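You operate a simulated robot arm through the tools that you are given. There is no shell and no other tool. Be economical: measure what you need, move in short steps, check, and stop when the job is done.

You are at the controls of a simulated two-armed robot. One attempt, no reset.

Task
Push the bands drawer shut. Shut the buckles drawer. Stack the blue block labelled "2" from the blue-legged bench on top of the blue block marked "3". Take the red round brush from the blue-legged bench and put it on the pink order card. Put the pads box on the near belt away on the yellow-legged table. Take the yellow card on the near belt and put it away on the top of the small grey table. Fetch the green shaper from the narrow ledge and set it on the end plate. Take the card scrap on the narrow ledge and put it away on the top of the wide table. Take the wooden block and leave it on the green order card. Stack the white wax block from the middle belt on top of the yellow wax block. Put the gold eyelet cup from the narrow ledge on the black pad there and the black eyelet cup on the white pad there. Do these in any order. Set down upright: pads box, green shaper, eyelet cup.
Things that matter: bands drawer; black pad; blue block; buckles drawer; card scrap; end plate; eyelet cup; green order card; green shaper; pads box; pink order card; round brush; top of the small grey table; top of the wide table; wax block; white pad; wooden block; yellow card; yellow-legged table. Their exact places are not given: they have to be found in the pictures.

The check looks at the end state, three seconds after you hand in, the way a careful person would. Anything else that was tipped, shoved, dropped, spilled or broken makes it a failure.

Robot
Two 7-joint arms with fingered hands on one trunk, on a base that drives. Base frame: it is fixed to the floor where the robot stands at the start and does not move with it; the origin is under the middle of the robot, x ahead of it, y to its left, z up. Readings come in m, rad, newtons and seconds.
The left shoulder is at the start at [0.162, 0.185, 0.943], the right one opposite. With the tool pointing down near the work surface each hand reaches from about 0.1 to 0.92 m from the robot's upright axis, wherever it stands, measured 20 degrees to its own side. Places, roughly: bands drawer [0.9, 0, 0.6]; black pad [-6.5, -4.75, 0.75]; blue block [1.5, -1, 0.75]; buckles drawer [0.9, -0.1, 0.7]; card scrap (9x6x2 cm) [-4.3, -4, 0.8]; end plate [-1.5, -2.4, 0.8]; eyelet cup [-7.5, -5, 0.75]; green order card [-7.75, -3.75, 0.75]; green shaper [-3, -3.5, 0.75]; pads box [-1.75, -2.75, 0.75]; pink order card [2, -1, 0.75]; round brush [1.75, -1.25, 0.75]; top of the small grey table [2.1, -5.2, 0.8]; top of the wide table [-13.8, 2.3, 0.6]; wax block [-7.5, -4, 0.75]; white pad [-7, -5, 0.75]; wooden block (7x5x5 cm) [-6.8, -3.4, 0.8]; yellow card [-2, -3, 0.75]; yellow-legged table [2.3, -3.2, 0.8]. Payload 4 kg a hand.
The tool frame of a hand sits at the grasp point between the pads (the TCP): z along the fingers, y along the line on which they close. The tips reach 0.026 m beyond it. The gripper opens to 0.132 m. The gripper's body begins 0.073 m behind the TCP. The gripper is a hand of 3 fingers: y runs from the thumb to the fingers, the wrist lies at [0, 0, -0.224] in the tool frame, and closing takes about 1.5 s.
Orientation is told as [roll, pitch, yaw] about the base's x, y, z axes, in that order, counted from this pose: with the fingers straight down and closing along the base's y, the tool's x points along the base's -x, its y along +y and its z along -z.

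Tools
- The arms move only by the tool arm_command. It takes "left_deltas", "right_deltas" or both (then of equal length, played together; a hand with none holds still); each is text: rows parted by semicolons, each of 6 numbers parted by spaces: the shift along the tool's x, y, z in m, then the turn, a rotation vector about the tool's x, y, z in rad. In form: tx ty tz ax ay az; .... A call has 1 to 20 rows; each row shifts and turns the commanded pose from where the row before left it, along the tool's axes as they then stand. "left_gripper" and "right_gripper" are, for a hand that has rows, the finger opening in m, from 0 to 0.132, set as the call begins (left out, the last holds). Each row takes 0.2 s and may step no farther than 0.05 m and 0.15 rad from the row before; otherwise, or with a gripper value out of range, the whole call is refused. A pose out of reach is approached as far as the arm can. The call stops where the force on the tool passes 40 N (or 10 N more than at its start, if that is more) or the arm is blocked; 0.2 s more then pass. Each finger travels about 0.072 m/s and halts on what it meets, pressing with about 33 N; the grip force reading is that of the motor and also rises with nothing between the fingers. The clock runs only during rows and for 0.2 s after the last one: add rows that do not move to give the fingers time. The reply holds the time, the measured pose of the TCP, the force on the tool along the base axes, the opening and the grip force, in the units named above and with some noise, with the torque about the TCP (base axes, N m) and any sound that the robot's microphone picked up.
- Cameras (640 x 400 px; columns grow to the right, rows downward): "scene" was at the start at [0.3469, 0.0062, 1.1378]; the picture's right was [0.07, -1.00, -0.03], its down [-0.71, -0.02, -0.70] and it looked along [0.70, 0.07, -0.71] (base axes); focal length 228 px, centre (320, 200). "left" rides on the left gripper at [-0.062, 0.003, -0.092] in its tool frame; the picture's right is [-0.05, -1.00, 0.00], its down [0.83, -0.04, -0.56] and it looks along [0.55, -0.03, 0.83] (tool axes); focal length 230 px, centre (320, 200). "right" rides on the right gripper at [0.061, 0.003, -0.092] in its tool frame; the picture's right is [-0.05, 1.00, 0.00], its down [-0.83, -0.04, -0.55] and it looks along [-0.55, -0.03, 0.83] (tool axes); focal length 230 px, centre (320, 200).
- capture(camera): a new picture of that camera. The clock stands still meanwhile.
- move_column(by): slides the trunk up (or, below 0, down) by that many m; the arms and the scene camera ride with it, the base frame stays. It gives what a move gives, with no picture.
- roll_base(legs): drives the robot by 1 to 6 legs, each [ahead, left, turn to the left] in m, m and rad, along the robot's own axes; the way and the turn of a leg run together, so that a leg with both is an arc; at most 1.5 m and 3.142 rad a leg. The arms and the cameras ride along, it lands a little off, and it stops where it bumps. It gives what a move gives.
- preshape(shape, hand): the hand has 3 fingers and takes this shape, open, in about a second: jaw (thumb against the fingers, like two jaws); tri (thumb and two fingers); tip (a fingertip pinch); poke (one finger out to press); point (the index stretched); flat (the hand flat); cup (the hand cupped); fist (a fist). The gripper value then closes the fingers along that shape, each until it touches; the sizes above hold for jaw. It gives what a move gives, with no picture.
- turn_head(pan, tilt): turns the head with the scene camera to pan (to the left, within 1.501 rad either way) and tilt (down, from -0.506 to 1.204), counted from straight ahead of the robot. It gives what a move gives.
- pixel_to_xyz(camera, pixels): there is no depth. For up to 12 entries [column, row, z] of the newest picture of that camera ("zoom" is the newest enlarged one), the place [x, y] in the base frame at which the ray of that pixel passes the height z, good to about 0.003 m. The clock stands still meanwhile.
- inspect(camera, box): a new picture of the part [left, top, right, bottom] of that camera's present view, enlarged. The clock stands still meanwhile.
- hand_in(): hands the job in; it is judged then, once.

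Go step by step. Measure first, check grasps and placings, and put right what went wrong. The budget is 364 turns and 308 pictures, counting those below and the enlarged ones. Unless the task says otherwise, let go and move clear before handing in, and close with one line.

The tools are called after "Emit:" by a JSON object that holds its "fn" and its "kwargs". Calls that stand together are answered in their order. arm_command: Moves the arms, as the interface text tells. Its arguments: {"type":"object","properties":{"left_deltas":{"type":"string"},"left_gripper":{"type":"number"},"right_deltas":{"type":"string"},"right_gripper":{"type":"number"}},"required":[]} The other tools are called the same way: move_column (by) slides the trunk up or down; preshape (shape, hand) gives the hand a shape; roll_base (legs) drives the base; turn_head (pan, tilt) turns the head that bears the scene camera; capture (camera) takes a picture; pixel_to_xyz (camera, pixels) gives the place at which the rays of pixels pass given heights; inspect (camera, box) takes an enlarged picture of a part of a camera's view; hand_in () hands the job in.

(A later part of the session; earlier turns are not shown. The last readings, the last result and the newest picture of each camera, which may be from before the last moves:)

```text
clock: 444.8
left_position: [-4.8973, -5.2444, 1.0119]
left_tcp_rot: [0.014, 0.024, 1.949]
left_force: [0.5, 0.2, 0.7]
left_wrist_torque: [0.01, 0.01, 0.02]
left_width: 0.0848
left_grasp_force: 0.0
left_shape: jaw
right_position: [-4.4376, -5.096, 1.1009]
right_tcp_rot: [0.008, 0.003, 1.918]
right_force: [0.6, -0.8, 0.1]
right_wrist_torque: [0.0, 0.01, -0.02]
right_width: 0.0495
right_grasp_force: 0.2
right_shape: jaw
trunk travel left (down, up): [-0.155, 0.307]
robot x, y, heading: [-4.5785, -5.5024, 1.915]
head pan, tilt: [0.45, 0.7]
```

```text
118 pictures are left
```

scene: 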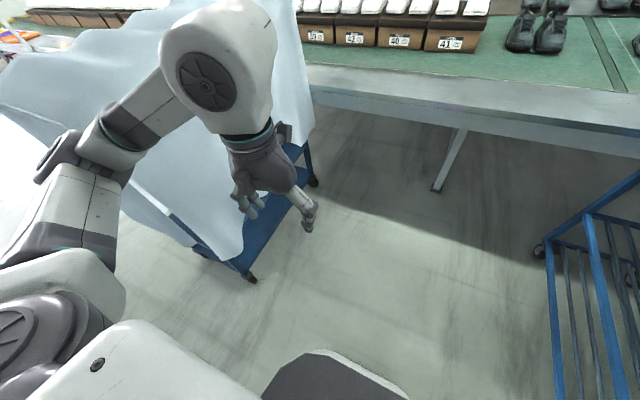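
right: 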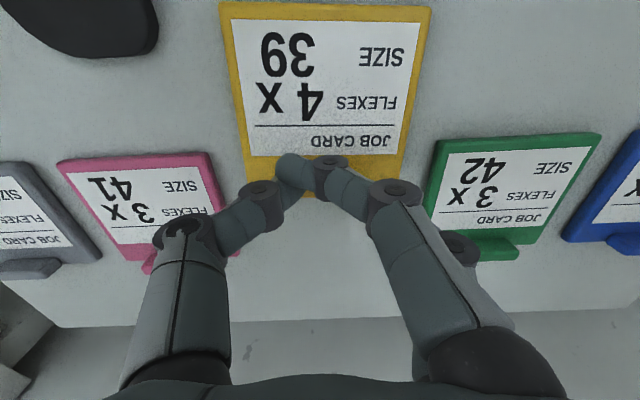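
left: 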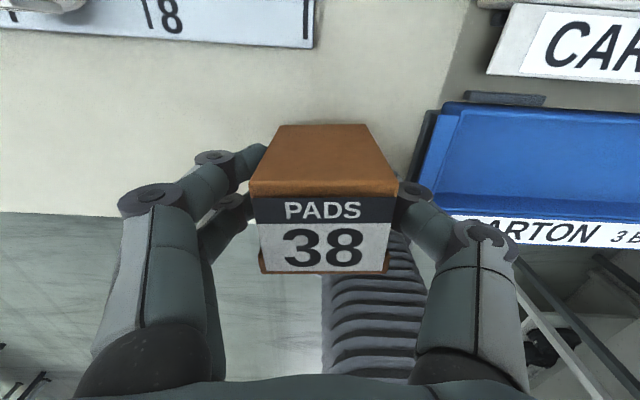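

The cart seems unmoved. I'll use the left arm for the scrap: tuck the right hand, move in toward the ledge, then turn right.

Emit:
{"fn": "arm_command", "kwargs": {"right_deltas": "0 0.035 0 0 0 0;0 0.035 0 0 0 0;0 0 0 0 0 0", "left_deltas": "0 -0.03 -0.03 0 0 0;0 -0.03 -0.03 0 0 0;0 0 0 0 0 0"}}

Emit:
{"fn": "roll_base", "kwargs": {"legs": [[0, -0.1, 0], [0.72, 0, 0], [0, 0, -0.95]]}}

Emit:
{"fn": "turn_head", "kwargs": {"pan": 0.3, "tilt": 0.7}}

Emit:
{"fn": "capture", "kwargs": {"camera": "scene"}}

```text
clock: 445.6
left_position: [-4.8412, -5.2222, 1.0703]
left_tcp_rot: [0.014, 0.023, 1.95]
left_force: [0.2, 0.5, 0.0]
left_wrist_torque: [0.0, -0.02, -0.01]
left_width: 0.0845
left_grasp_force: 0.1
left_shape: jaw
right_position: [-4.503, -5.1193, 1.1027]
right_tcp_rot: [0.007, 0.005, 1.92]
right_force: [-0.2, 0.4, -1.1]
right_wrist_torque: [-0.01, -0.02, 0.0]
right_width: 0.0497
right_grasp_force: 0.1
right_shape: jaw
trunk travel left (down, up): [-0.155, 0.307]
robot x, y, heading: [-4.5775, -5.5017, 1.911]
head pan, tilt: [0.45, 0.7]
```

```text
clock: 452.8
left_position: [-4.6454, -4.408, 1.0715]
left_tcp_rot: [0.013, 0.024, 0.987]
left_force: [0.1, 0.0, -0.9]
left_wrist_torque: [0.04, 0.0, -0.02]
left_width: 0.0847
left_grasp_force: 0.0
left_shape: jaw
right_position: [-4.3678, -4.6285, 1.1004]
right_tcp_rot: [0.008, 0.004, 0.956]
right_force: [0.7, -0.6, -1.2]
right_wrist_torque: [0.0, -0.01, -0.03]
right_width: 0.0496
right_grasp_force: 0.1
right_shape: jaw
trunk travel left (down, up): [-0.155, 0.307]
robot x, y, heading: [-4.7206, -4.7876, 0.949]
head pan, tilt: [0.45, 0.7]
```

```text
clock: 453.5
left_position: [-4.6443, -4.4083, 1.0694]
left_tcp_rot: [0.015, 0.024, 0.983]
left_force: [0.2, 0.5, -0.1]
left_wrist_torque: [0.03, -0.04, 0.0]
left_width: 0.0847
left_grasp_force: 0.2
left_shape: jaw
right_position: [-4.3668, -4.6274, 1.1]
right_tcp_rot: [0.007, 0.002, 0.957]
right_force: [-0.1, 0.0, 0.2]
right_wrist_torque: [0.02, -0.03, 0.02]
right_width: 0.0496
right_grasp_force: 0.2
right_shape: jaw
trunk travel left (down, up): [-0.155, 0.307]
robot x, y, heading: [-4.7258, -4.7861, 0.947]
head pan, tilt: [0.3, 0.7]
```

```text
117 pictures are left
```

scene: 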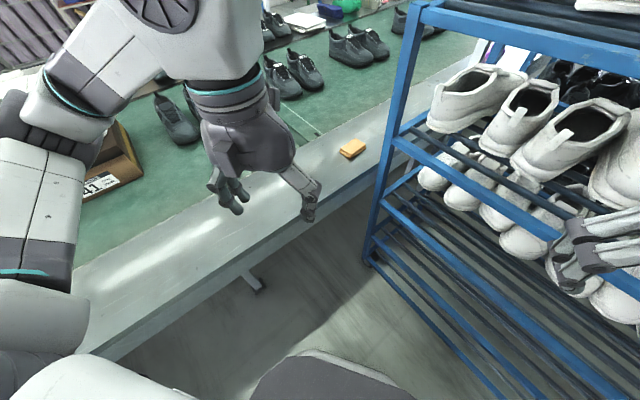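

Scrap visible at (352,148). Zoom and measure.

Emit:
{"fn": "inspect", "kwargs": {"camera": "scene", "box": [300, 110, 420, 190]}}

```text
5.00 times, centred on (360, 150) of scene
```

zoom: 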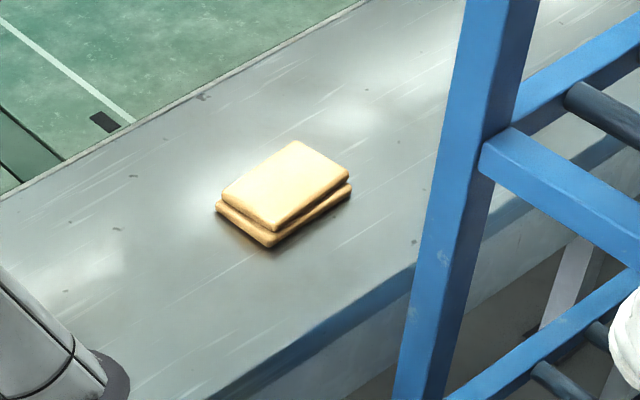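

Emit:
{"fn": "pixel_to_xyz", "kwargs": {"camera": "zoom", "pixels": [[222, 192, 0.775], [297, 140, 0.775], [350, 172, 0.775], [272, 228, 0.775], [285, 185, 0.775], [216, 206, 0.755], [272, 246, 0.755], [351, 195, 0.755], [396, 400, 0.6], [470, 60, 1.0]]}}

```text
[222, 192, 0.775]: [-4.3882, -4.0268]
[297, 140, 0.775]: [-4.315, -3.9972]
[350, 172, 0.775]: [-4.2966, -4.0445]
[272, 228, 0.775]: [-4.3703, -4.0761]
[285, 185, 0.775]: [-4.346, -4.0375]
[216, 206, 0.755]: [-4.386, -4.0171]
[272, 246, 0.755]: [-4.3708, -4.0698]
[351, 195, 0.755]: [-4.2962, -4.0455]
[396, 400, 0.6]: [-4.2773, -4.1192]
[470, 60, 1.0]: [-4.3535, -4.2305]
```

Scrap centre (-4.343,-4.037), long axis ≈0.385 rad. Tuck the right hand closer, drive 0.15 ahead, and bring the left hand above.

Emit:
{"fn": "arm_command", "kwargs": {"right_deltas": "0.04 0.01 0.0 0 0 0;0.04 0.01 0 0 0 0;0.04 0.01 0 0 0 0;0 0 0 0 0 0"}}

Emit:
{"fn": "roll_base", "kwargs": {"legs": [[0.14, 0, 0]]}}

Emit:
{"fn": "turn_head", "kwargs": {"pan": -0.5, "tilt": 0.6}}

Emit:
{"fn": "capture", "kwargs": {"camera": "scene"}}

```text
clock: 454.5
left_position: [-4.6445, -4.4072, 1.0706]
left_tcp_rot: [0.013, 0.022, 0.984]
left_force: [-0.3, -0.6, -0.2]
left_wrist_torque: [0.0, -0.02, 0.0]
left_width: 0.0847
left_grasp_force: 0.2
left_shape: jaw
right_position: [-4.4617, -4.7092, 1.1026]
right_tcp_rot: [0.005, 0.004, 0.953]
right_force: [0.3, 0.3, -0.7]
right_wrist_torque: [0.01, -0.03, 0.01]
right_width: 0.0496
right_grasp_force: 0.0
right_shape: jaw
trunk travel left (down, up): [-0.155, 0.307]
robot x, y, heading: [-4.7218, -4.788, 0.946]
head pan, tilt: [0.3, 0.7]
```

```text
clock: 455.8
left_position: [-4.5623, -4.2941, 1.0716]
left_tcp_rot: [0.013, 0.022, 0.986]
left_force: [0.8, 0.2, -1.2]
left_wrist_torque: [-0.01, 0.02, 0.02]
left_width: 0.0847
left_grasp_force: 0.1
left_shape: jaw
right_position: [-4.3787, -4.592, 1.1017]
right_tcp_rot: [0.007, 0.003, 0.958]
right_force: [0.5, -0.3, -0.5]
right_wrist_torque: [-0.02, 0.01, 0.01]
right_width: 0.0498
right_grasp_force: 0.0
right_shape: jaw
trunk travel left (down, up): [-0.155, 0.307]
robot x, y, heading: [-4.6391, -4.67, 0.95]
head pan, tilt: [0.3, 0.7]
```

```text
clock: 456.9
left_position: [-4.5618, -4.2922, 1.071]
left_tcp_rot: [0.014, 0.023, 0.987]
left_force: [0.3, -0.3, -0.3]
left_wrist_torque: [0.01, -0.02, 0.02]
left_width: 0.0846
left_grasp_force: 0.1
left_shape: jaw
right_position: [-4.378, -4.5935, 1.1018]
right_tcp_rot: [0.008, 0.003, 0.959]
right_force: [0.1, -0.3, 0.1]
right_wrist_torque: [0.01, -0.01, -0.06]
right_width: 0.0495
right_grasp_force: 0.0
right_shape: jaw
trunk travel left (down, up): [-0.155, 0.307]
robot x, y, heading: [-4.6386, -4.6692, 0.952]
head pan, tilt: [-0.499, 0.6]
```

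```text
115 pictures are left
```

scene: 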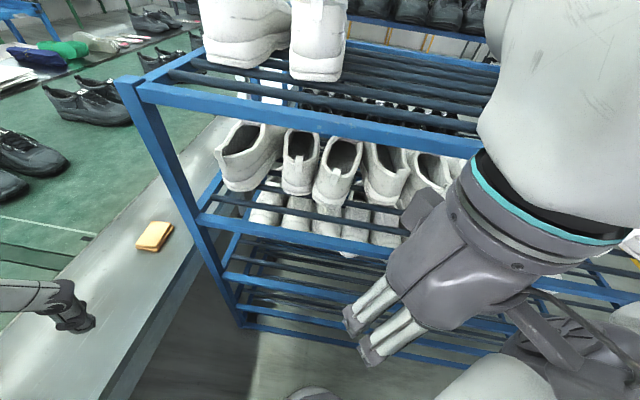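

Clear of the rack. Bring the left hand over the scrap, rotate, and descend to 0.9.

Emit:
{"fn": "arm_command", "kwargs": {"left_deltas": "-0.0371 -0.0047 0 0 -0.023 0;-0.0371 -0.0047 0 0 0 0;-0.0371 -0.0047 0 0 0 0;-0.0371 -0.0047 0 0 0 0;-0.0371 -0.0047 0 0 0 0;-0.0371 -0.0047 0 0 0 0;-0.0371 -0.0047 0 0 0 0;-0.0371 -0.0047 0 0 0 0;-0.0371 -0.0047 0 0 0 0;0 0 0 0 0 0.15;0 0 0 0 0 0.15;0 0 0 0 0 0.15;0 0 0 0 0 0.15;0 0 0.04 0 0 0;0 0 0.04 0 0 0;0 0 0.04 0 0 0;0 0 0.04 0 0 0;0 0 0 0 0 0", "left_gripper": 0.1}}

Emit:
{"fn": "capture", "kwargs": {"camera": "left"}}

```text
clock: 460.7
left_position: [-4.3472, -4.0394, 0.9074]
left_tcp_rot: [0.012, 0.006, 0.387]
left_force: [0.0, -1.0, -0.2]
left_wrist_torque: [0.04, 0.03, 0.0]
left_width: 0.0997
left_grasp_force: 0.0
left_shape: jaw
right_position: [-4.3782, -4.5942, 1.103]
right_tcp_rot: [0.009, 0.0, 0.959]
right_force: [0.1, -0.6, 0.5]
right_wrist_torque: [0.04, 0.04, -0.04]
right_width: 0.0496
right_grasp_force: 0.0
right_shape: jaw
trunk travel left (down, up): [-0.155, 0.307]
robot x, y, heading: [-4.639, -4.6684, 0.947]
head pan, tilt: [-0.499, 0.6]
```

```text
114 pictures are left
```

left: 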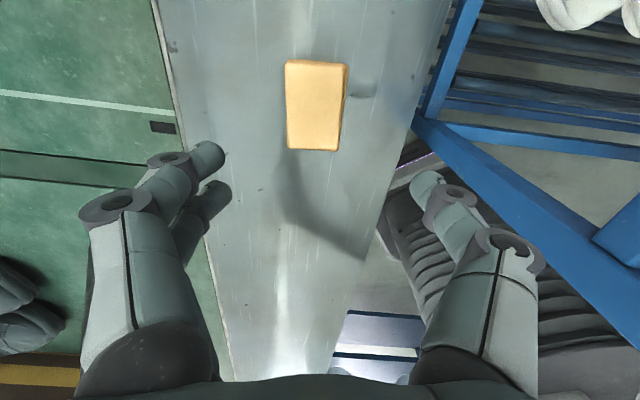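

Emit:
{"fn": "pixel_to_xyz", "kwargs": {"camera": "left", "pixels": [[316, 104, 0.775], [286, 62, 0.775], [346, 64, 0.775], [289, 148, 0.775], [338, 149, 0.775]]}}

```text
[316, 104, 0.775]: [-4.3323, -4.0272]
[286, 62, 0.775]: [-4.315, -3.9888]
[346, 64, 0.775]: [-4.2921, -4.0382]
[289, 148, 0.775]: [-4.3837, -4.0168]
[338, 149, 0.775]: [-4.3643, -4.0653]
```

Emit:
{"fn": "arm_command", "kwargs": {"left_deltas": "-0.013 0.006 0 0 0 0;0 0 0.04 0 0 0;0 0 0.04 0 0 0;0 0 0.03 0 0 0;0 0 0.008 0 0 0;0 0 0 0 0 0"}}

Emit:
{"fn": "capture", "kwargs": {"camera": "left"}}

```text
clock: 462.1
left_position: [-4.3359, -4.0259, 0.7911]
left_tcp_rot: [0.012, 0.006, 0.387]
left_force: [-0.2, 0.4, -0.6]
left_wrist_torque: [-0.03, 0.01, 0.0]
left_width: 0.0999
left_grasp_force: 0.1
left_shape: jaw
right_position: [-4.3791, -4.5927, 1.1014]
right_tcp_rot: [0.007, 0.003, 0.957]
right_force: [-0.1, -0.7, 0.3]
right_wrist_torque: [0.02, 0.0, 0.0]
right_width: 0.0497
right_grasp_force: 0.1
right_shape: jaw
trunk travel left (down, up): [-0.155, 0.307]
robot x, y, heading: [-4.6383, -4.6723, 0.949]
head pan, tilt: [-0.499, 0.6]
```

```text
113 pictures are left
```

left: 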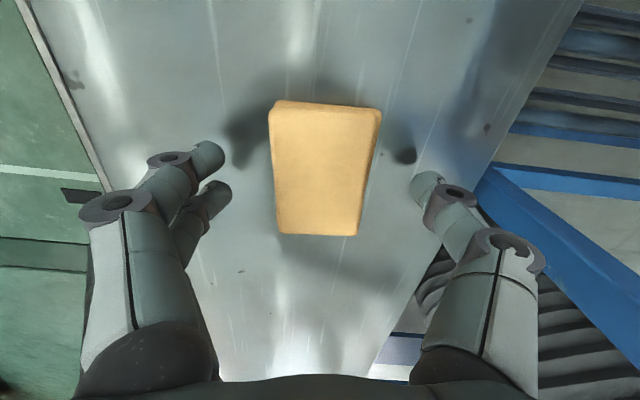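

Centred between the fingers. Lower 4 mm and close, then lift.

Emit:
{"fn": "arm_command", "kwargs": {"left_deltas": "0 0 0.004 0 0 0;0 0 0 0 0 0;0 0 0 0 0 0;0 0 0 0 0 0;0 0 0 0 0 0;0 0 0 0 0 0", "left_gripper": 0.02}}

Emit:
{"fn": "arm_command", "kwargs": {"left_deltas": "0 0 -0.03 0 0 0;0 0 -0.04 0 0 0;0 0 -0.04 0 0 0;0 0 -0.04 0 0 0;0 0 -0.04 0 0 0;0 0 -0.04 0 0 0;0 0 -0.04 0 0 0;0 0 0 0 0 0"}}

Emit:
{"fn": "capture", "kwargs": {"camera": "left"}}

```text
clock: 463.5
left_position: [-4.3373, -4.0257, 0.7873]
left_tcp_rot: [0.012, 0.008, 0.385]
left_force: [0.6, 0.4, -0.9]
left_wrist_torque: [-0.03, 0.02, 0.0]
left_width: 0.0476
left_grasp_force: 32.8
left_shape: jaw
right_position: [-4.3783, -4.5933, 1.1018]
right_tcp_rot: [0.007, 0.003, 0.96]
right_force: [-0.8, -0.4, 0.4]
right_wrist_torque: [0.02, 0.03, -0.03]
right_width: 0.0496
right_grasp_force: 0.0
right_shape: jaw
trunk travel left (down, up): [-0.155, 0.307]
robot x, y, heading: [-4.64, -4.6704, 0.947]
head pan, tilt: [-0.499, 0.6]
```

```text
clock: 465.3
left_position: [-4.3339, -4.0275, 1.0568]
left_tcp_rot: [0.012, 0.008, 0.387]
left_force: [-1.1, 0.8, 0.0]
left_wrist_torque: [-0.05, -0.03, -0.02]
left_width: 0.0474
left_grasp_force: 32.8
left_shape: jaw
right_position: [-4.3775, -4.593, 1.1023]
right_tcp_rot: [0.008, 0.004, 0.958]
right_force: [-0.1, -0.3, -0.2]
right_wrist_torque: [-0.01, 0.01, -0.01]
right_width: 0.0495
right_grasp_force: 0.1
right_shape: jaw
trunk travel left (down, up): [-0.155, 0.307]
robot x, y, heading: [-4.6414, -4.6667, 0.951]
head pan, tilt: [-0.499, 0.6]
```

```text
112 pictures are left
```

left: 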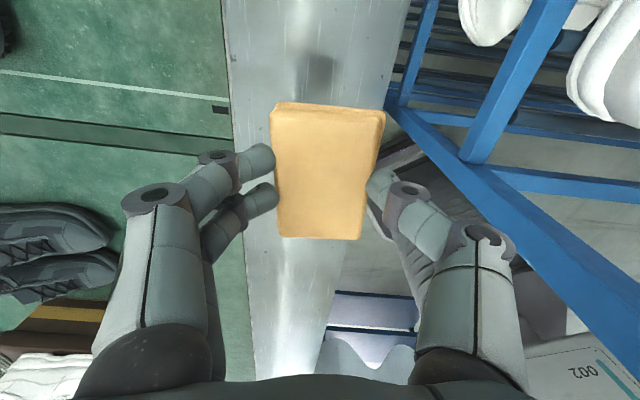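

The scrap is held. Retract and withdraw to the lane, then continue along past the draped cart.

Emit:
{"fn": "arm_command", "kwargs": {"left_deltas": "0.02 0 -0.02 0 0 -0.15;0.03 0 -0.02 0 0 -0.15;0.04 0 0 0 0 -0.15;0.04 0 0 0 0 -0.15;0.04 0.01 0 0 0 0;0.04 0.01 0 0 0 0;0.04 0.01 0 0 0 0;0.04 0 0 0 0 0;0.03 0 0 0 0 0;0 0 0 0 0 0"}}

Emit:
{"fn": "roll_base", "kwargs": {"legs": [[-0.16, 0, 0], [0, 0, 0.95], [-0.75, 0, 0], [-0.85, 0, 0]]}}

Emit:
{"fn": "turn_head", "kwargs": {"pan": 0.6, "tilt": 0.25}}

Emit:
{"fn": "capture", "kwargs": {"camera": "scene"}}

```text
clock: 467.5
left_position: [-4.5662, -4.2483, 1.0974]
left_tcp_rot: [0.015, -0.001, 0.985]
left_force: [-0.3, 0.1, 0.0]
left_wrist_torque: [0.0, 0.0, 0.0]
left_width: 0.0473
left_grasp_force: 32.9
left_shape: jaw
right_position: [-4.3799, -4.5923, 1.1026]
right_tcp_rot: [0.007, 0.003, 0.959]
right_force: [-0.9, -0.6, 0.0]
right_wrist_torque: [-0.02, -0.05, -0.01]
right_width: 0.0496
right_grasp_force: 0.1
right_shape: jaw
trunk travel left (down, up): [-0.155, 0.307]
robot x, y, heading: [-4.6399, -4.669, 0.95]
head pan, tilt: [-0.499, 0.6]
```

```text
clock: 479.2
left_position: [-4.5204, -6.0129, 1.0968]
left_tcp_rot: [0.014, 0.0, 1.94]
left_force: [0.4, 0.9, -0.8]
left_wrist_torque: [-0.01, 0.04, 0.01]
left_width: 0.0474
left_grasp_force: 33.1
left_shape: jaw
right_position: [-4.1297, -6.0611, 1.1019]
right_tcp_rot: [0.006, 0.004, 1.912]
right_force: [-0.1, 1.0, -0.4]
right_wrist_torque: [0.0, 0.0, -0.02]
right_width: 0.0496
right_grasp_force: 0.0
right_shape: jaw
trunk travel left (down, up): [-0.155, 0.307]
robot x, y, heading: [-4.2195, -6.3194, 1.901]
head pan, tilt: [-0.499, 0.6]
```

```text
clock: 480.5
left_position: [-4.5186, -6.0138, 1.0977]
left_tcp_rot: [0.014, 0.0, 1.941]
left_force: [0.0, -0.4, -1.2]
left_wrist_torque: [-0.03, -0.01, -0.02]
left_width: 0.0472
left_grasp_force: 33.2
left_shape: jaw
right_position: [-4.1289, -6.0604, 1.1017]
right_tcp_rot: [0.008, 0.003, 1.913]
right_force: [0.4, 0.9, 0.4]
right_wrist_torque: [0.0, 0.03, 0.0]
right_width: 0.0498
right_grasp_force: 0.1
right_shape: jaw
trunk travel left (down, up): [-0.155, 0.307]
robot x, y, heading: [-4.2177, -6.3149, 1.904]
head pan, tilt: [0.6, 0.25]
```

```text
111 pictures are left
```

scene: 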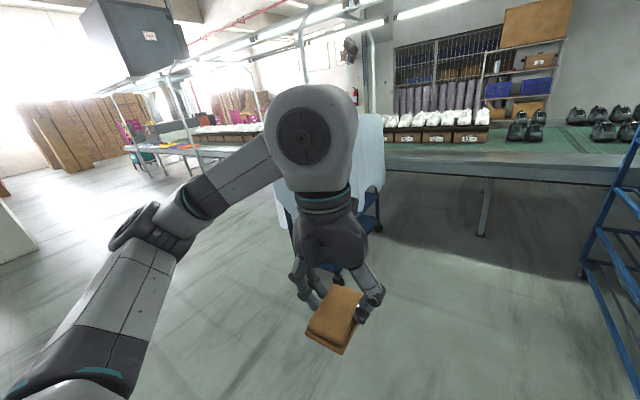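

Slide left along the lane, facing the belt, to u≈8.2.

Emit:
{"fn": "roll_base", "kwargs": {"legs": [[0, 1.1, 0], [0, 1.1, 0]]}}

Emit:
{"fn": "turn_head", "kwargs": {"pan": 0, "tilt": 0.3}}

Emit:
{"fn": "capture", "kwargs": {"camera": "scene"}}

Emit:
{"fn": "inspect", "kwargs": {"camera": "scene", "box": [120, 80, 520, 240]}}

```text
clock: 491.4
left_position: [-6.596, -6.7034, 1.0975]
left_tcp_rot: [0.013, 0.0, 1.913]
left_force: [0.0, -0.1, -0.1]
left_wrist_torque: [-0.01, -0.02, 0.03]
left_width: 0.0472
left_grasp_force: 32.6
left_shape: jaw
right_position: [-6.2086, -6.76, 1.1019]
right_tcp_rot: [0.008, 0.002, 1.886]
right_force: [0.4, 0.4, 0.7]
right_wrist_torque: [0.01, 0.0, -0.03]
right_width: 0.0497
right_grasp_force: 0.0
right_shape: jaw
trunk travel left (down, up): [-0.155, 0.307]
robot x, y, heading: [-6.3029, -7.0165, 1.878]
head pan, tilt: [0.6, 0.25]
```

```text
clock: 492.4
left_position: [-6.5959, -6.703, 1.098]
left_tcp_rot: [0.016, 0.0, 1.913]
left_force: [0.5, 0.1, 0.2]
left_wrist_torque: [0.0, -0.02, -0.01]
left_width: 0.0476
left_grasp_force: 33.0
left_shape: jaw
right_position: [-6.2083, -6.7602, 1.1008]
right_tcp_rot: [0.006, 0.003, 1.885]
right_force: [-0.2, 0.0, 1.0]
right_wrist_torque: [0.0, -0.02, 0.0]
right_width: 0.0496
right_grasp_force: 0.1
right_shape: jaw
trunk travel left (down, up): [-0.155, 0.307]
robot x, y, heading: [-6.3013, -7.0179, 1.879]
head pan, tilt: [0.0, 0.3]
```

```text
110 pictures are left
```

scene: 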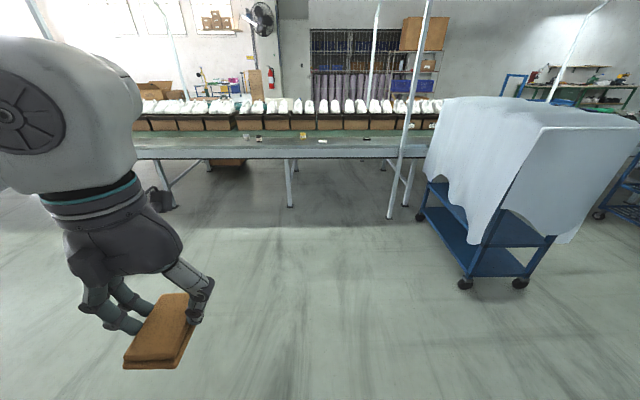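

```text
1.60 times, centred on (320, 160) of scene
```

zoom: 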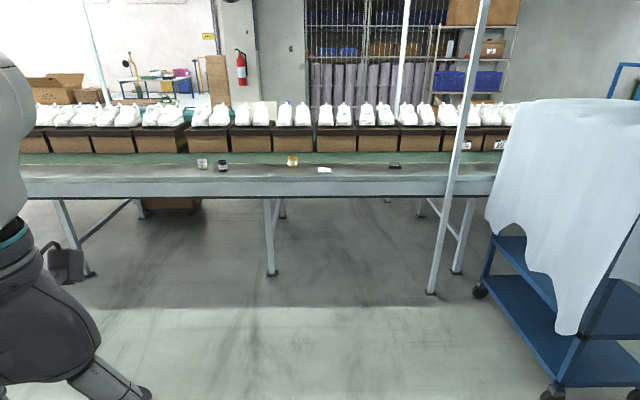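

I see on the ledge: silver (202,163), black (222,165), gold (292,161) cups, white pad (324,170), black pad (395,166). Measure roughly and approach.

Emit:
{"fn": "pixel_to_xyz", "kwargs": {"camera": "zoom", "pixels": [[222, 168, 0.76], [292, 165, 0.76], [324, 170, 0.76], [395, 166, 0.76], [433, 292, 0], [482, 293, 0], [202, 166, 0.76]]}}

Emit:
{"fn": "roll_base", "kwargs": {"legs": [[1.3, 0, 0]]}}

Emit:
{"fn": "turn_head", "kwargs": {"pan": 0.05, "tilt": 0.6}}

Emit:
{"fn": "capture", "kwargs": {"camera": "scene"}}

```text
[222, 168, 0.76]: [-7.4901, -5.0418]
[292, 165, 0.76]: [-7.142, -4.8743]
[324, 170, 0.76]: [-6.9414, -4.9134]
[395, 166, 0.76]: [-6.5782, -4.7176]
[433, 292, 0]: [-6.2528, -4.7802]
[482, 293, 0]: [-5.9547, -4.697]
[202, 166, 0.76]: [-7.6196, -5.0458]
```

```text
clock: 498.9
left_position: [-6.9796, -5.4627, 1.0965]
left_tcp_rot: [0.015, 0.0, 1.909]
left_force: [0.2, 0.9, 0.4]
left_wrist_torque: [-0.03, -0.01, 0.03]
left_width: 0.0473
left_grasp_force: 32.6
left_shape: jaw
right_position: [-6.5911, -5.522, 1.102]
right_tcp_rot: [0.006, 0.005, 1.879]
right_force: [-0.5, 0.1, 0.3]
right_wrist_torque: [0.01, -0.02, 0.0]
right_width: 0.0497
right_grasp_force: 0.0
right_shape: jaw
trunk travel left (down, up): [-0.155, 0.307]
robot x, y, heading: [-6.6888, -5.776, 1.87]
head pan, tilt: [0.0, 0.3]
```

```text
clock: 499.7
left_position: [-6.9791, -5.4628, 1.0969]
left_tcp_rot: [0.015, -0.001, 1.909]
left_force: [0.0, -0.4, -0.4]
left_wrist_torque: [0.01, 0.03, -0.03]
left_width: 0.0473
left_grasp_force: 32.9
left_shape: jaw
right_position: [-6.5919, -5.5228, 1.1021]
right_tcp_rot: [0.008, 0.004, 1.878]
right_force: [-0.6, 0.8, 0.1]
right_wrist_torque: [-0.02, 0.02, -0.04]
right_width: 0.0497
right_grasp_force: 0.1
right_shape: jaw
trunk travel left (down, up): [-0.155, 0.307]
robot x, y, heading: [-6.6855, -5.7791, 1.869]
head pan, tilt: [0.051, 0.6]
```

```text
108 pictures are left
```

scene: 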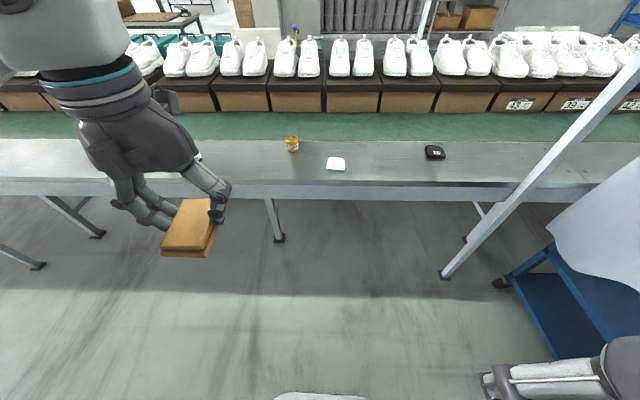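

Gold cup (291,143), white pad (336,163), black pad (435,152). Approach for the right arm to take the gold cup.

Emit:
{"fn": "roll_base", "kwargs": {"legs": [[0, 0.35, 0.02], [0.43, 0, 0]]}}

Emit:
{"fn": "turn_head", "kwargs": {"pan": -0.15, "tilt": 0.8}}

Emit:
{"fn": "capture", "kwargs": {"camera": "scene"}}

Emit:
{"fn": "capture", "kwargs": {"camera": "right"}}

```text
clock: 504.3
left_position: [-7.46, -5.1539, 1.0976]
left_tcp_rot: [0.013, 0.001, 1.927]
left_force: [-0.3, -0.3, -0.5]
left_wrist_torque: [0.02, -0.01, -0.03]
left_width: 0.0472
left_grasp_force: 33.1
left_shape: jaw
right_position: [-7.0713, -5.2054, 1.1022]
right_tcp_rot: [0.006, 0.002, 1.9]
right_force: [-0.2, 0.3, 0.7]
right_wrist_torque: [-0.01, 0.01, 0.01]
right_width: 0.0498
right_grasp_force: 0.2
right_shape: jaw
trunk travel left (down, up): [-0.155, 0.307]
robot x, y, heading: [-7.1633, -5.4665, 1.889]
head pan, tilt: [0.051, 0.6]
```

```text
clock: 505.0
left_position: [-7.4619, -5.1558, 1.098]
left_tcp_rot: [0.014, 0.0, 1.927]
left_force: [0.7, 0.1, -0.6]
left_wrist_torque: [0.0, 0.0, -0.02]
left_width: 0.0474
left_grasp_force: 33.0
left_shape: jaw
right_position: [-7.0725, -5.2055, 1.1021]
right_tcp_rot: [0.005, 0.004, 1.898]
right_force: [0.7, 0.3, -0.1]
right_wrist_torque: [0.01, 0.01, 0.02]
right_width: 0.0498
right_grasp_force: 0.0
right_shape: jaw
trunk travel left (down, up): [-0.155, 0.307]
robot x, y, heading: [-7.1661, -5.4631, 1.893]
head pan, tilt: [-0.15, 0.799]
```

```text
107 pictures are left
```

scene: 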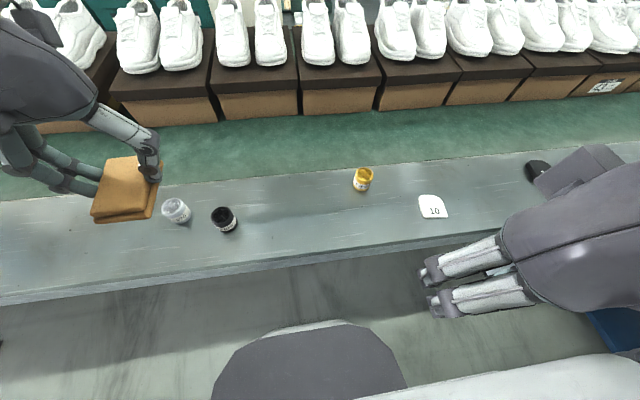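

```text
106 pictures are left
```

right: 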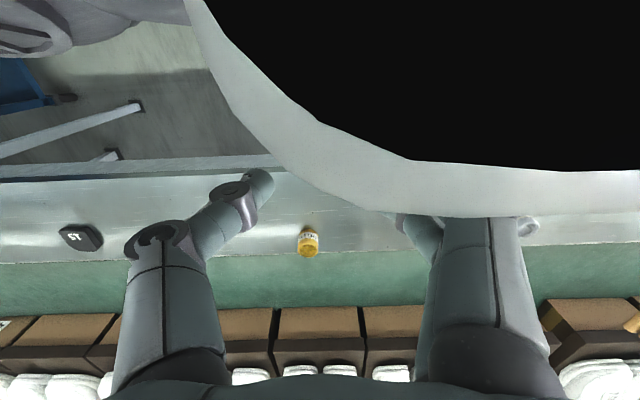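

Emit:
{"fn": "inspect", "kwargs": {"camera": "scene", "box": [190, 150, 460, 250]}}

Emit:
{"fn": "pixel_to_xyz", "kwargs": {"camera": "scene", "pixels": [[362, 189, 0.757], [365, 172, 0.8], [365, 172, 0.81], [228, 228, 0.757], [222, 212, 0.8], [432, 208, 0.76], [418, 197, 0.76], [446, 216, 0.76], [420, 217, 0.76], [442, 199, 0.76]]}}

Emit:
{"fn": "pixel_to_xyz", "kwargs": {"camera": "right", "pixels": [[309, 232, 0.757], [310, 248, 0.8], [310, 248, 0.81], [80, 237, 0.765], [530, 226, 0.757]]}}

```text
2.37 times, centred on (325, 200) of scene
```

zoom: 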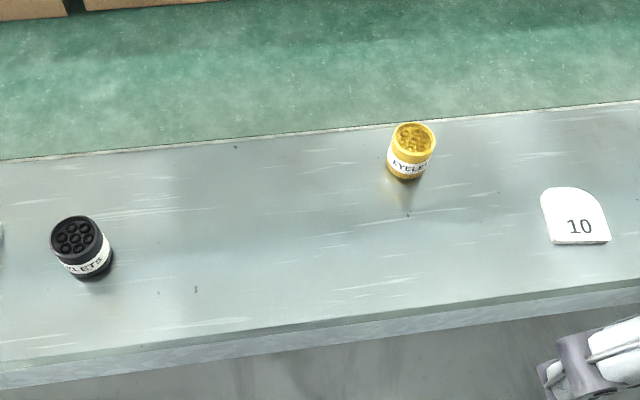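

```text
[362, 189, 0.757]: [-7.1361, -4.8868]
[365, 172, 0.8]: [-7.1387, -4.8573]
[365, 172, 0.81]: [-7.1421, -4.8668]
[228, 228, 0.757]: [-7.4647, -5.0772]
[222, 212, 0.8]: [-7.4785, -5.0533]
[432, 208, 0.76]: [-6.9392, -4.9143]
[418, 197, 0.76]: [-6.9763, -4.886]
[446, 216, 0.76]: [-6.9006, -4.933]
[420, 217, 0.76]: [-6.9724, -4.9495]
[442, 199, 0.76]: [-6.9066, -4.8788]
```

```text
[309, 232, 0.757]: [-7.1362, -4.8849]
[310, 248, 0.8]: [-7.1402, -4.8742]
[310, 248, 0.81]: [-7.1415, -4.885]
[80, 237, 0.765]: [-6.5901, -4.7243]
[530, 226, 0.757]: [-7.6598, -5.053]
```

Gold cup at (-7.139,-4.873), Ø≈4 cm, top ≈0.807. Move the right hand above it.

Emit:
{"fn": "arm_command", "kwargs": {"right_deltas": "-0.0374 -0.0049 0 0 0 0;-0.0374 -0.0049 0 0 0 0;-0.0374 -0.0049 0 0 0 0;-0.0374 -0.0049 0 0 0 0;-0.0374 -0.0049 0 0 0 0;-0.0374 -0.0049 0 0 0 0;-0.0374 -0.0049 0 0 0 0;-0.0374 -0.0049 0 0 0 0;-0.0374 -0.0049 0 0 0 0;0 0 0.04 0 0 0;0 0 0.04 0 0 0;0 0 0.04 0 0 0;0 0 0.04 0 0 0;0 0 0.04 0 0 0;0 0 0 0 0 0", "right_gripper": 0.085}}

Emit:
{"fn": "capture", "kwargs": {"camera": "right"}}

```text
clock: 508.2
left_position: [-7.46, -5.1545, 1.0995]
left_tcp_rot: [0.013, -0.002, 1.925]
left_force: [-0.3, 0.4, 0.7]
left_wrist_torque: [0.01, 0.04, -0.01]
left_width: 0.0475
left_grasp_force: 33.3
left_shape: jaw
right_position: [-7.1419, -4.8752, 0.8994]
right_tcp_rot: [0.007, 0.003, 1.899]
right_force: [-0.2, 0.8, -0.3]
right_wrist_torque: [0.04, 0.0, -0.01]
right_width: 0.0849
right_grasp_force: 0.0
right_shape: jaw
trunk travel left (down, up): [-0.155, 0.307]
robot x, y, heading: [-7.1611, -5.4646, 1.89]
head pan, tilt: [-0.15, 0.799]
```

```text
104 pictures are left
```

right: 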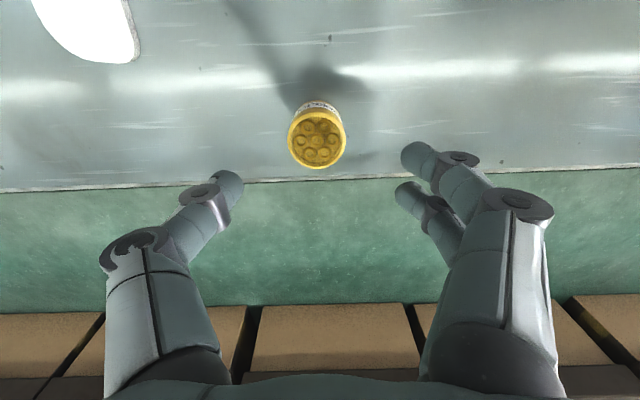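

Centred. Descend to 0.79 and close gently, then lift.

Emit:
{"fn": "arm_command", "kwargs": {"right_deltas": "-0.002 -0.003 0.035 0 0 0;0 0 0.035 0 0 0;0 0 0.035 0 0 0;0 0 0.004 0 0 0;0 0 0 0 0 0"}}

Emit:
{"fn": "arm_command", "kwargs": {"right_deltas": "0 0 0 0 0 0;0 0 0 0 0 0;0 0 0 0 0 0;0 0 0 0 0 0;0 0 0 0 0 0", "right_gripper": 0.02}}

Emit:
{"fn": "arm_command", "kwargs": {"right_deltas": "0 0 -0.02 0 0 0;0 0 -0.03 0 0 0;0 0 -0.03 0 0 0;0 0 -0.03 0 0 0;0 0 0 0 0 0"}}

Emit:
{"fn": "capture", "kwargs": {"camera": "right"}}

```text
clock: 509.4
left_position: [-7.4616, -5.1528, 1.097]
left_tcp_rot: [0.015, -0.001, 1.928]
left_force: [0.0, 0.5, -0.8]
left_wrist_torque: [0.01, 0.0, -0.01]
left_width: 0.047
left_grasp_force: 33.0
left_shape: jaw
right_position: [-7.1391, -4.8725, 0.7901]
right_tcp_rot: [0.007, 0.002, 1.898]
right_force: [0.2, -0.3, 0.0]
right_wrist_torque: [-0.02, -0.03, 0.0]
right_width: 0.0844
right_grasp_force: 0.1
right_shape: jaw
trunk travel left (down, up): [-0.155, 0.307]
robot x, y, heading: [-7.1619, -5.4628, 1.886]
head pan, tilt: [-0.15, 0.799]
```

```text
clock: 510.6
left_position: [-7.4613, -5.1535, 1.0973]
left_tcp_rot: [0.013, 0.0, 1.927]
left_force: [-0.2, -0.3, 0.2]
left_wrist_torque: [0.0, 0.0, 0.03]
left_width: 0.0472
left_grasp_force: 32.5
left_shape: jaw
right_position: [-7.1372, -4.8725, 0.7913]
right_tcp_rot: [0.008, 0.002, 1.897]
right_force: [0.3, 0.0, 0.3]
right_wrist_torque: [0.0, -0.02, 0.0]
right_width: 0.039
right_grasp_force: 33.1
right_shape: jaw
trunk travel left (down, up): [-0.155, 0.307]
robot x, y, heading: [-7.1673, -5.464, 1.893]
head pan, tilt: [-0.15, 0.799]
```

```text
clock: 511.8
left_position: [-7.4612, -5.1545, 1.0976]
left_tcp_rot: [0.014, 0.0, 1.926]
left_force: [-0.5, -0.1, -0.2]
left_wrist_torque: [-0.03, -0.01, 0.02]
left_width: 0.0473
left_grasp_force: 33.4
left_shape: jaw
right_position: [-7.1375, -4.8728, 0.9017]
right_tcp_rot: [0.005, 0.003, 1.9]
right_force: [0.0, -0.5, -1.0]
right_wrist_torque: [-0.03, 0.0, -0.01]
right_width: 0.0391
right_grasp_force: 33.5
right_shape: jaw
trunk travel left (down, up): [-0.155, 0.307]
robot x, y, heading: [-7.1644, -5.4651, 1.893]
head pan, tilt: [-0.15, 0.799]
```

```text
103 pictures are left
```

right: 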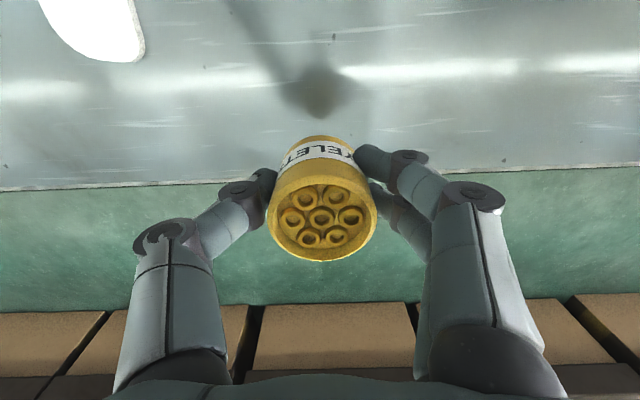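

Gold cup held upright. Raise it, shift right 0.21 and turn right 0.6 rad, to approach the black pad clear of the gantry post.

Emit:
{"fn": "arm_command", "kwargs": {"right_deltas": "0 0 -0.04 0 0 0;0 0 -0.04 0 0 0;0.03 0 -0.02 0 0 0;0.03 0 0 0 0 0;0 0 0 0 0 0"}}

Emit:
{"fn": "roll_base", "kwargs": {"legs": [[0, -0.21, 0], [0, 0, -0.6]]}}

Emit:
{"fn": "turn_head", "kwargs": {"pan": -0.1, "tilt": 0.8}}

Emit:
{"fn": "capture", "kwargs": {"camera": "scene"}}

Emit:
{"fn": "capture", "kwargs": {"camera": "right"}}

```text
clock: 513.0
left_position: [-7.4611, -5.154, 1.0974]
left_tcp_rot: [0.014, 0.0, 1.927]
left_force: [-0.9, -0.2, -0.1]
left_wrist_torque: [-0.03, 0.01, -0.02]
left_width: 0.0474
left_grasp_force: 32.6
left_shape: jaw
right_position: [-7.1192, -4.9273, 1.0012]
right_tcp_rot: [0.006, 0.005, 1.899]
right_force: [1.1, -0.1, -2.0]
right_wrist_torque: [0.0, 0.0, -0.03]
right_width: 0.039
right_grasp_force: 32.7
right_shape: jaw
trunk travel left (down, up): [-0.155, 0.307]
robot x, y, heading: [-7.1642, -5.4656, 1.888]
head pan, tilt: [-0.15, 0.799]
```

```text
clock: 516.3
left_position: [-7.0331, -4.9741, 1.0968]
left_tcp_rot: [0.012, 0.0, 1.326]
left_force: [-0.6, 0.1, -0.3]
left_wrist_torque: [-0.02, 0.03, 0.0]
left_width: 0.0476
left_grasp_force: 32.7
left_shape: jaw
right_position: [-6.6229, -4.9822, 1.002]
right_tcp_rot: [0.008, 0.004, 1.296]
right_force: [0.7, 0.3, -0.6]
right_wrist_torque: [-0.01, 0.01, -0.01]
right_width: 0.0392
right_grasp_force: 32.0
right_shape: jaw
trunk travel left (down, up): [-0.155, 0.307]
robot x, y, heading: [-6.9639, -5.398, 1.286]
head pan, tilt: [-0.15, 0.799]
```

```text
clock: 516.9
left_position: [-7.0316, -4.9742, 1.0969]
left_tcp_rot: [0.014, -0.001, 1.325]
left_force: [-0.1, 1.0, -0.7]
left_wrist_torque: [0.04, -0.04, 0.01]
left_width: 0.0475
left_grasp_force: 32.8
left_shape: jaw
right_position: [-6.6225, -4.9818, 1.0011]
right_tcp_rot: [0.008, 0.002, 1.297]
right_force: [-0.4, 0.4, -2.2]
right_wrist_torque: [0.0, -0.04, -0.02]
right_width: 0.039
right_grasp_force: 32.9
right_shape: jaw
trunk travel left (down, up): [-0.155, 0.307]
robot x, y, heading: [-6.96, -5.3961, 1.28]
head pan, tilt: [-0.099, 0.799]
```

```text
102 pictures are left
```

scene: 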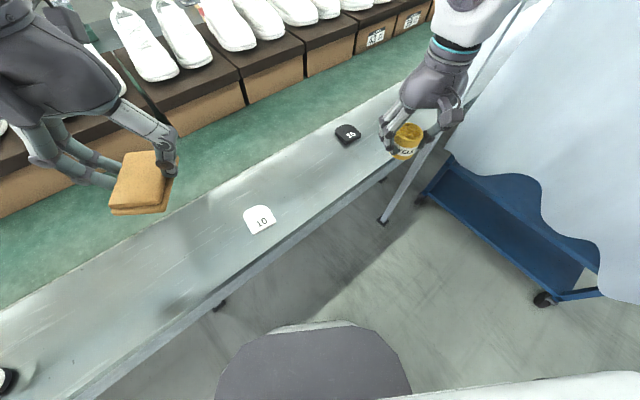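

```text
101 pictures are left
```

right: 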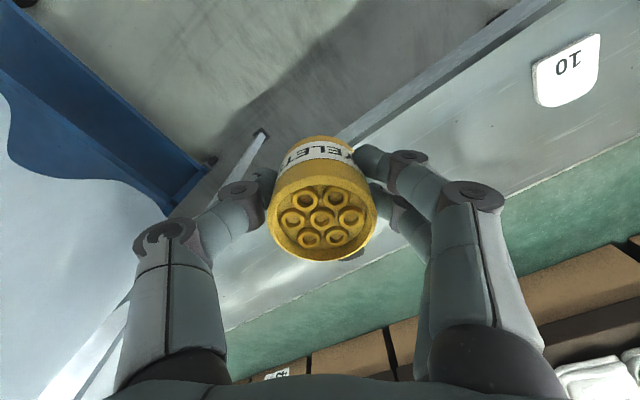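

Black pad at (347,134). Measure it.

Emit:
{"fn": "inspect", "kwargs": {"camera": "scene", "box": [310, 105, 390, 165]}}

Emit:
{"fn": "pixel_to_xyz", "kwargs": {"camera": "scene", "pixels": [[347, 134, 0.765], [335, 132, 0.765], [343, 145, 0.757], [361, 138, 0.757], [353, 126, 0.765]]}}

```text
6.67 times, centred on (350, 135) of scene
```

zoom: 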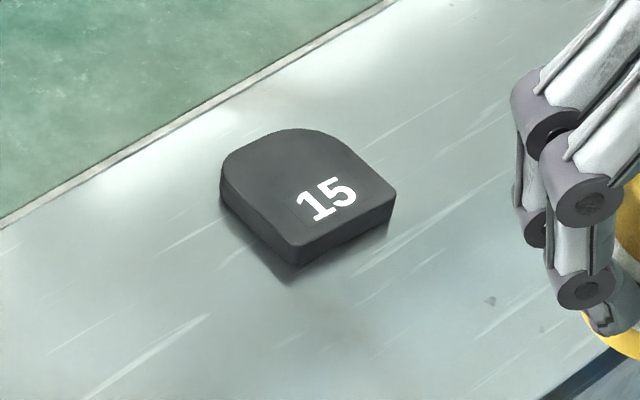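

```text
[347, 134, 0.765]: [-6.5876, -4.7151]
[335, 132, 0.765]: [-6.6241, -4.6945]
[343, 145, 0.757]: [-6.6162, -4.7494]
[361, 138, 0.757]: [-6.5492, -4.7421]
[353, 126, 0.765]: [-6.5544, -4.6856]
```

Emit:
{"fn": "arm_command", "kwargs": {"right_deltas": "-0.0377 0.0053 0 0 0 0;-0.0377 0.0053 0 0 0 0;-0.0377 0.0053 0 0 0 0;-0.0377 0.0053 0 0 0 0;-0.0377 0.0053 0 0 0 0;-0.0377 0.0053 0 0 0 0;-0.0377 0.0053 0 0 0 0;0 0 0.04 0 0 0;0 0 0.04 0 0 0;0 0 0.03 0 0 0;0 0 0 0 0 0"}}

Emit:
{"fn": "capture", "kwargs": {"camera": "right"}}

```text
clock: 519.3
left_position: [-7.0333, -4.9749, 1.0981]
left_tcp_rot: [0.014, 0.0, 1.325]
left_force: [0.2, 0.3, -1.1]
left_wrist_torque: [0.0, -0.01, -0.02]
left_width: 0.047
left_grasp_force: 33.1
left_shape: jaw
right_position: [-6.582, -4.8021, 0.8925]
right_tcp_rot: [0.007, 0.002, 1.297]
right_force: [0.2, -0.2, -2.0]
right_wrist_torque: [0.01, 0.0, -0.02]
right_width: 0.0384
right_grasp_force: 33.3
right_shape: jaw
right hand out of reach, approached as far as the arm can: row 5, 6, 7
trunk travel left (down, up): [-0.155, 0.307]
robot x, y, heading: [-6.9576, -5.3978, 1.288]
head pan, tilt: [-0.099, 0.799]
```

```text
99 pictures are left
```

right: 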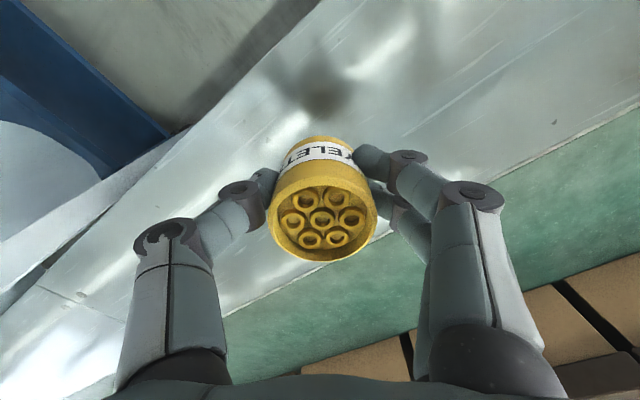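

Short by 8 cm; drive the base 8.5 cm ahead and 3 cm left.

Emit:
{"fn": "roll_base", "kwargs": {"legs": [[0.085, 0.03, 0]]}}

Emit:
{"fn": "capture", "kwargs": {"camera": "scene"}}

Emit:
{"fn": "inspect", "kwargs": {"camera": "scene", "box": [290, 90, 430, 180]}}

```text
clock: 520.4
left_position: [-7.0375, -4.8831, 1.0978]
left_tcp_rot: [0.014, -0.001, 1.321]
left_force: [-0.4, -0.7, -0.6]
left_wrist_torque: [0.0, -0.02, -0.01]
left_width: 0.0471
left_grasp_force: 33.5
left_shape: jaw
right_position: [-6.5851, -4.7104, 0.892]
right_tcp_rot: [0.005, 0.003, 1.292]
right_force: [-0.1, 0.1, -2.5]
right_wrist_torque: [-0.01, 0.02, -0.01]
right_width: 0.0387
right_grasp_force: 32.8
right_shape: jaw
trunk travel left (down, up): [-0.155, 0.307]
robot x, y, heading: [-6.9655, -5.3068, 1.28]
head pan, tilt: [-0.099, 0.799]
```

```text
98 pictures are left
```

scene: 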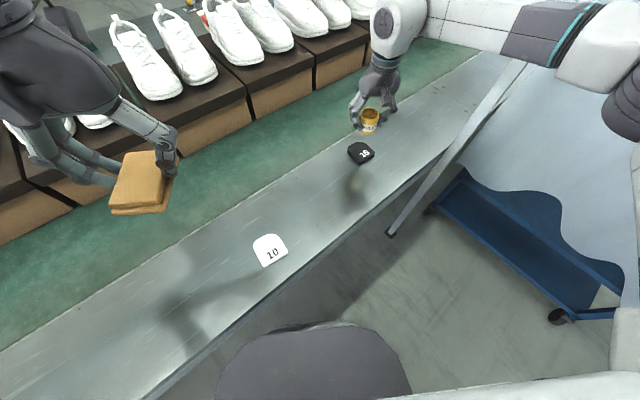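

```text
4.44 times, centred on (360, 135) of scene
```

zoom: 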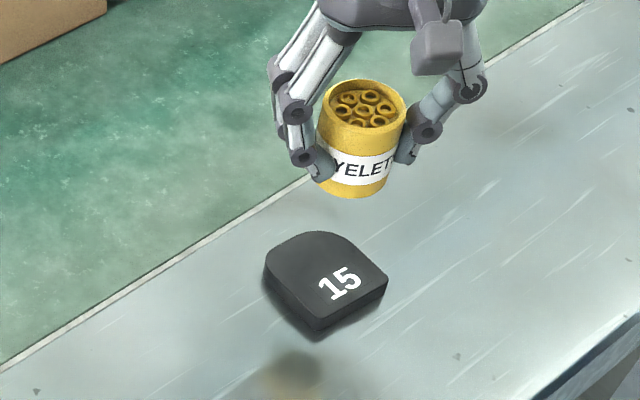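

Emit:
{"fn": "pixel_to_xyz", "kwargs": {"camera": "zoom", "pixels": [[325, 275, 0.77], [265, 270, 0.77], [388, 278, 0.77], [313, 318, 0.77], [340, 235, 0.77]]}}

```text
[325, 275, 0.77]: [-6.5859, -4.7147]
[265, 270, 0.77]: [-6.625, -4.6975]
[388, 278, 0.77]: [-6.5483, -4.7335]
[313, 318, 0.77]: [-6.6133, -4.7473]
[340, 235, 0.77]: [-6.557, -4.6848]
```

Pad centre (-6.586,-4.716); the hand is within 6 mm. Lower to just above, then to contact.

Emit:
{"fn": "arm_command", "kwargs": {"right_deltas": "0.005 0 0.03 0 0 0;0 0 0.03 0 0 0;0 0 0.015 0 0 0;0 0 0.004 0 0 0;0 0 0.003 0 0 0;0 0 0 0 0 0"}}

Emit:
{"fn": "inspect", "kwargs": {"camera": "scene", "box": [290, 90, 430, 180]}}

```text
clock: 521.8
left_position: [-7.0377, -4.8845, 1.0965]
left_tcp_rot: [0.014, 0.001, 1.319]
left_force: [-0.9, -0.6, -0.2]
left_wrist_torque: [0.02, -0.02, 0.02]
left_width: 0.0473
left_grasp_force: 32.6
left_shape: jaw
right_position: [-6.5859, -4.7232, 0.813]
right_tcp_rot: [0.007, 0.0, 1.293]
right_force: [1.2, 0.5, -1.6]
right_wrist_torque: [-0.03, -0.01, -0.03]
right_width: 0.0386
right_grasp_force: 32.8
right_shape: jaw
right hand out of reach, approached as far as the arm can: row 3
trunk travel left (down, up): [-0.155, 0.307]
robot x, y, heading: [-6.9655, -5.3068, 1.282]
head pan, tilt: [-0.099, 0.799]
```

```text
4.44 times, centred on (360, 135) of scene
```

zoom: 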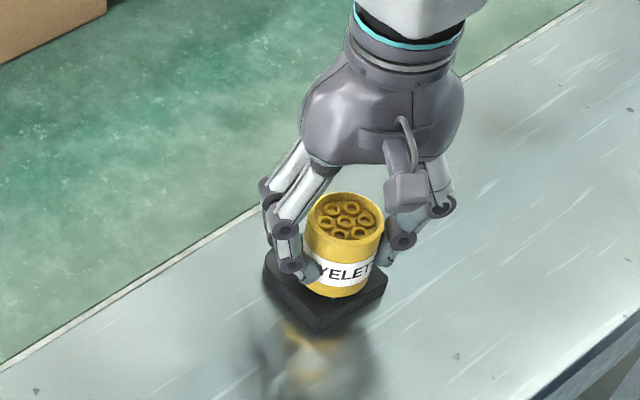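

Over the pad (7 mm toward me, fine). Lower to contact.

Emit:
{"fn": "arm_command", "kwargs": {"right_deltas": "0 0 0.003 0 0 0;0 0 0.003 0 0 0;0 0 0.002 0 0 0;0 0 0 0 0 0"}}

```text
clock: 522.8
left_position: [-7.0374, -4.8835, 1.0972]
left_tcp_rot: [0.014, -0.001, 1.322]
left_force: [0.4, -1.2, 0.9]
left_wrist_torque: [0.01, 0.03, 0.01]
left_width: 0.0473
left_grasp_force: 32.5
left_shape: jaw
right_position: [-6.5852, -4.7242, 0.8053]
right_tcp_rot: [0.006, 0.002, 1.293]
right_force: [0.4, 0.7, -0.8]
right_wrist_torque: [-0.05, -0.02, -0.05]
right_width: 0.0385
right_grasp_force: 33.0
right_shape: jaw
right hand out of reach, approached as far as the arm can: row 2
trunk travel left (down, up): [-0.155, 0.307]
robot x, y, heading: [-6.9672, -5.3023, 1.279]
head pan, tilt: [-0.099, 0.799]
```

Emit:
{"fn": "arm_command", "kwargs": {"right_deltas": "0 0 0.002 0 0 0;0 0 0.002 0 0 0;0 0 0.002 0 0 0;0 0 0 0 0 0"}}

Emit:
{"fn": "inspect", "kwargs": {"camera": "scene", "box": [320, 110, 400, 170]}}

```text
clock: 523.8
left_position: [-7.0377, -4.8853, 1.0977]
left_tcp_rot: [0.015, -0.001, 1.321]
left_force: [0.3, -0.2, -0.1]
left_wrist_torque: [-0.02, 0.0, -0.03]
left_width: 0.0474
left_grasp_force: 32.4
left_shape: jaw
right_position: [-6.584, -4.7266, 0.8044]
right_tcp_rot: [0.008, -0.004, 1.292]
right_force: [0.7, 4.3, 19.7]
right_wrist_torque: [0.09, -0.02, 0.02]
right_width: 0.0389
right_grasp_force: 33.5
right_shape: jaw
right hand out of reach, approached as far as the arm can: row 3
trunk travel left (down, up): [-0.155, 0.307]
robot x, y, heading: [-6.9635, -5.305, 1.284]
head pan, tilt: [-0.099, 0.799]
```

```text
6.67 times, centred on (360, 140) of scene
```

zoom: 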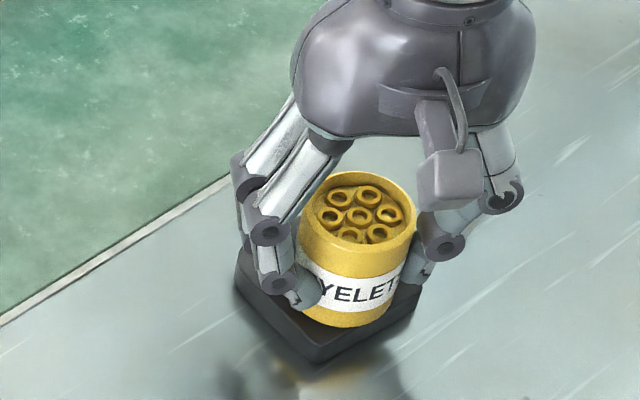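

Resting on the pad. Relieve, open, and lift.

Emit:
{"fn": "arm_command", "kwargs": {"right_deltas": "0 0 -0.001 0 0 0;0 0 0 0 0 0;0 0 0 0 0 0;0 0 0 0 0 0;0 0 0 0 0 0", "right_gripper": 0.075}}

Emit:
{"fn": "arm_command", "kwargs": {"right_deltas": "0 0 -0.03 0 0 0;0 0 -0.04 0 0 0;0 0 -0.04 0 0 0;0 0 -0.04 0 0 0;0 0 -0.04 0 0 0;0 0 0 0 0 0"}}

Emit:
{"fn": "inspect", "kwargs": {"camera": "scene", "box": [320, 100, 420, 175]}}

```text
clock: 525.0
left_position: [-7.0367, -4.8834, 1.098]
left_tcp_rot: [0.014, 0.0, 1.322]
left_force: [0.4, -0.3, -0.5]
left_wrist_torque: [0.05, 0.05, -0.05]
left_width: 0.0475
left_grasp_force: 32.9
left_shape: jaw
right_position: [-6.5839, -4.7276, 0.8016]
right_tcp_rot: [0.008, 0.002, 1.294]
right_force: [0.1, -0.8, 0.1]
right_wrist_torque: [0.02, 0.02, 0.01]
right_width: 0.0743
right_grasp_force: 0.0
right_shape: jaw
trunk travel left (down, up): [-0.155, 0.307]
robot x, y, heading: [-6.9668, -5.3053, 1.287]
head pan, tilt: [-0.099, 0.799]
```

```text
clock: 526.4
left_position: [-7.0367, -4.8822, 1.0974]
left_tcp_rot: [0.013, -0.001, 1.322]
left_force: [0.5, 0.1, 0.4]
left_wrist_torque: [0.0, 0.01, 0.04]
left_width: 0.0473
left_grasp_force: 33.2
left_shape: jaw
right_position: [-6.5827, -4.7264, 0.9912]
right_tcp_rot: [0.007, 0.005, 1.294]
right_force: [0.7, 0.6, -0.1]
right_wrist_torque: [0.0, 0.01, 0.05]
right_width: 0.0742
right_grasp_force: 0.2
right_shape: jaw
trunk travel left (down, up): [-0.155, 0.307]
robot x, y, heading: [-6.964, -5.3072, 1.28]
head pan, tilt: [-0.099, 0.799]
```

```text
5.33 times, centred on (370, 138) of scene
```

zoom: 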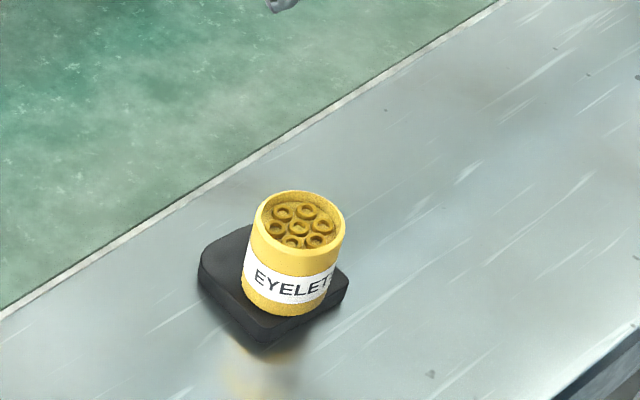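

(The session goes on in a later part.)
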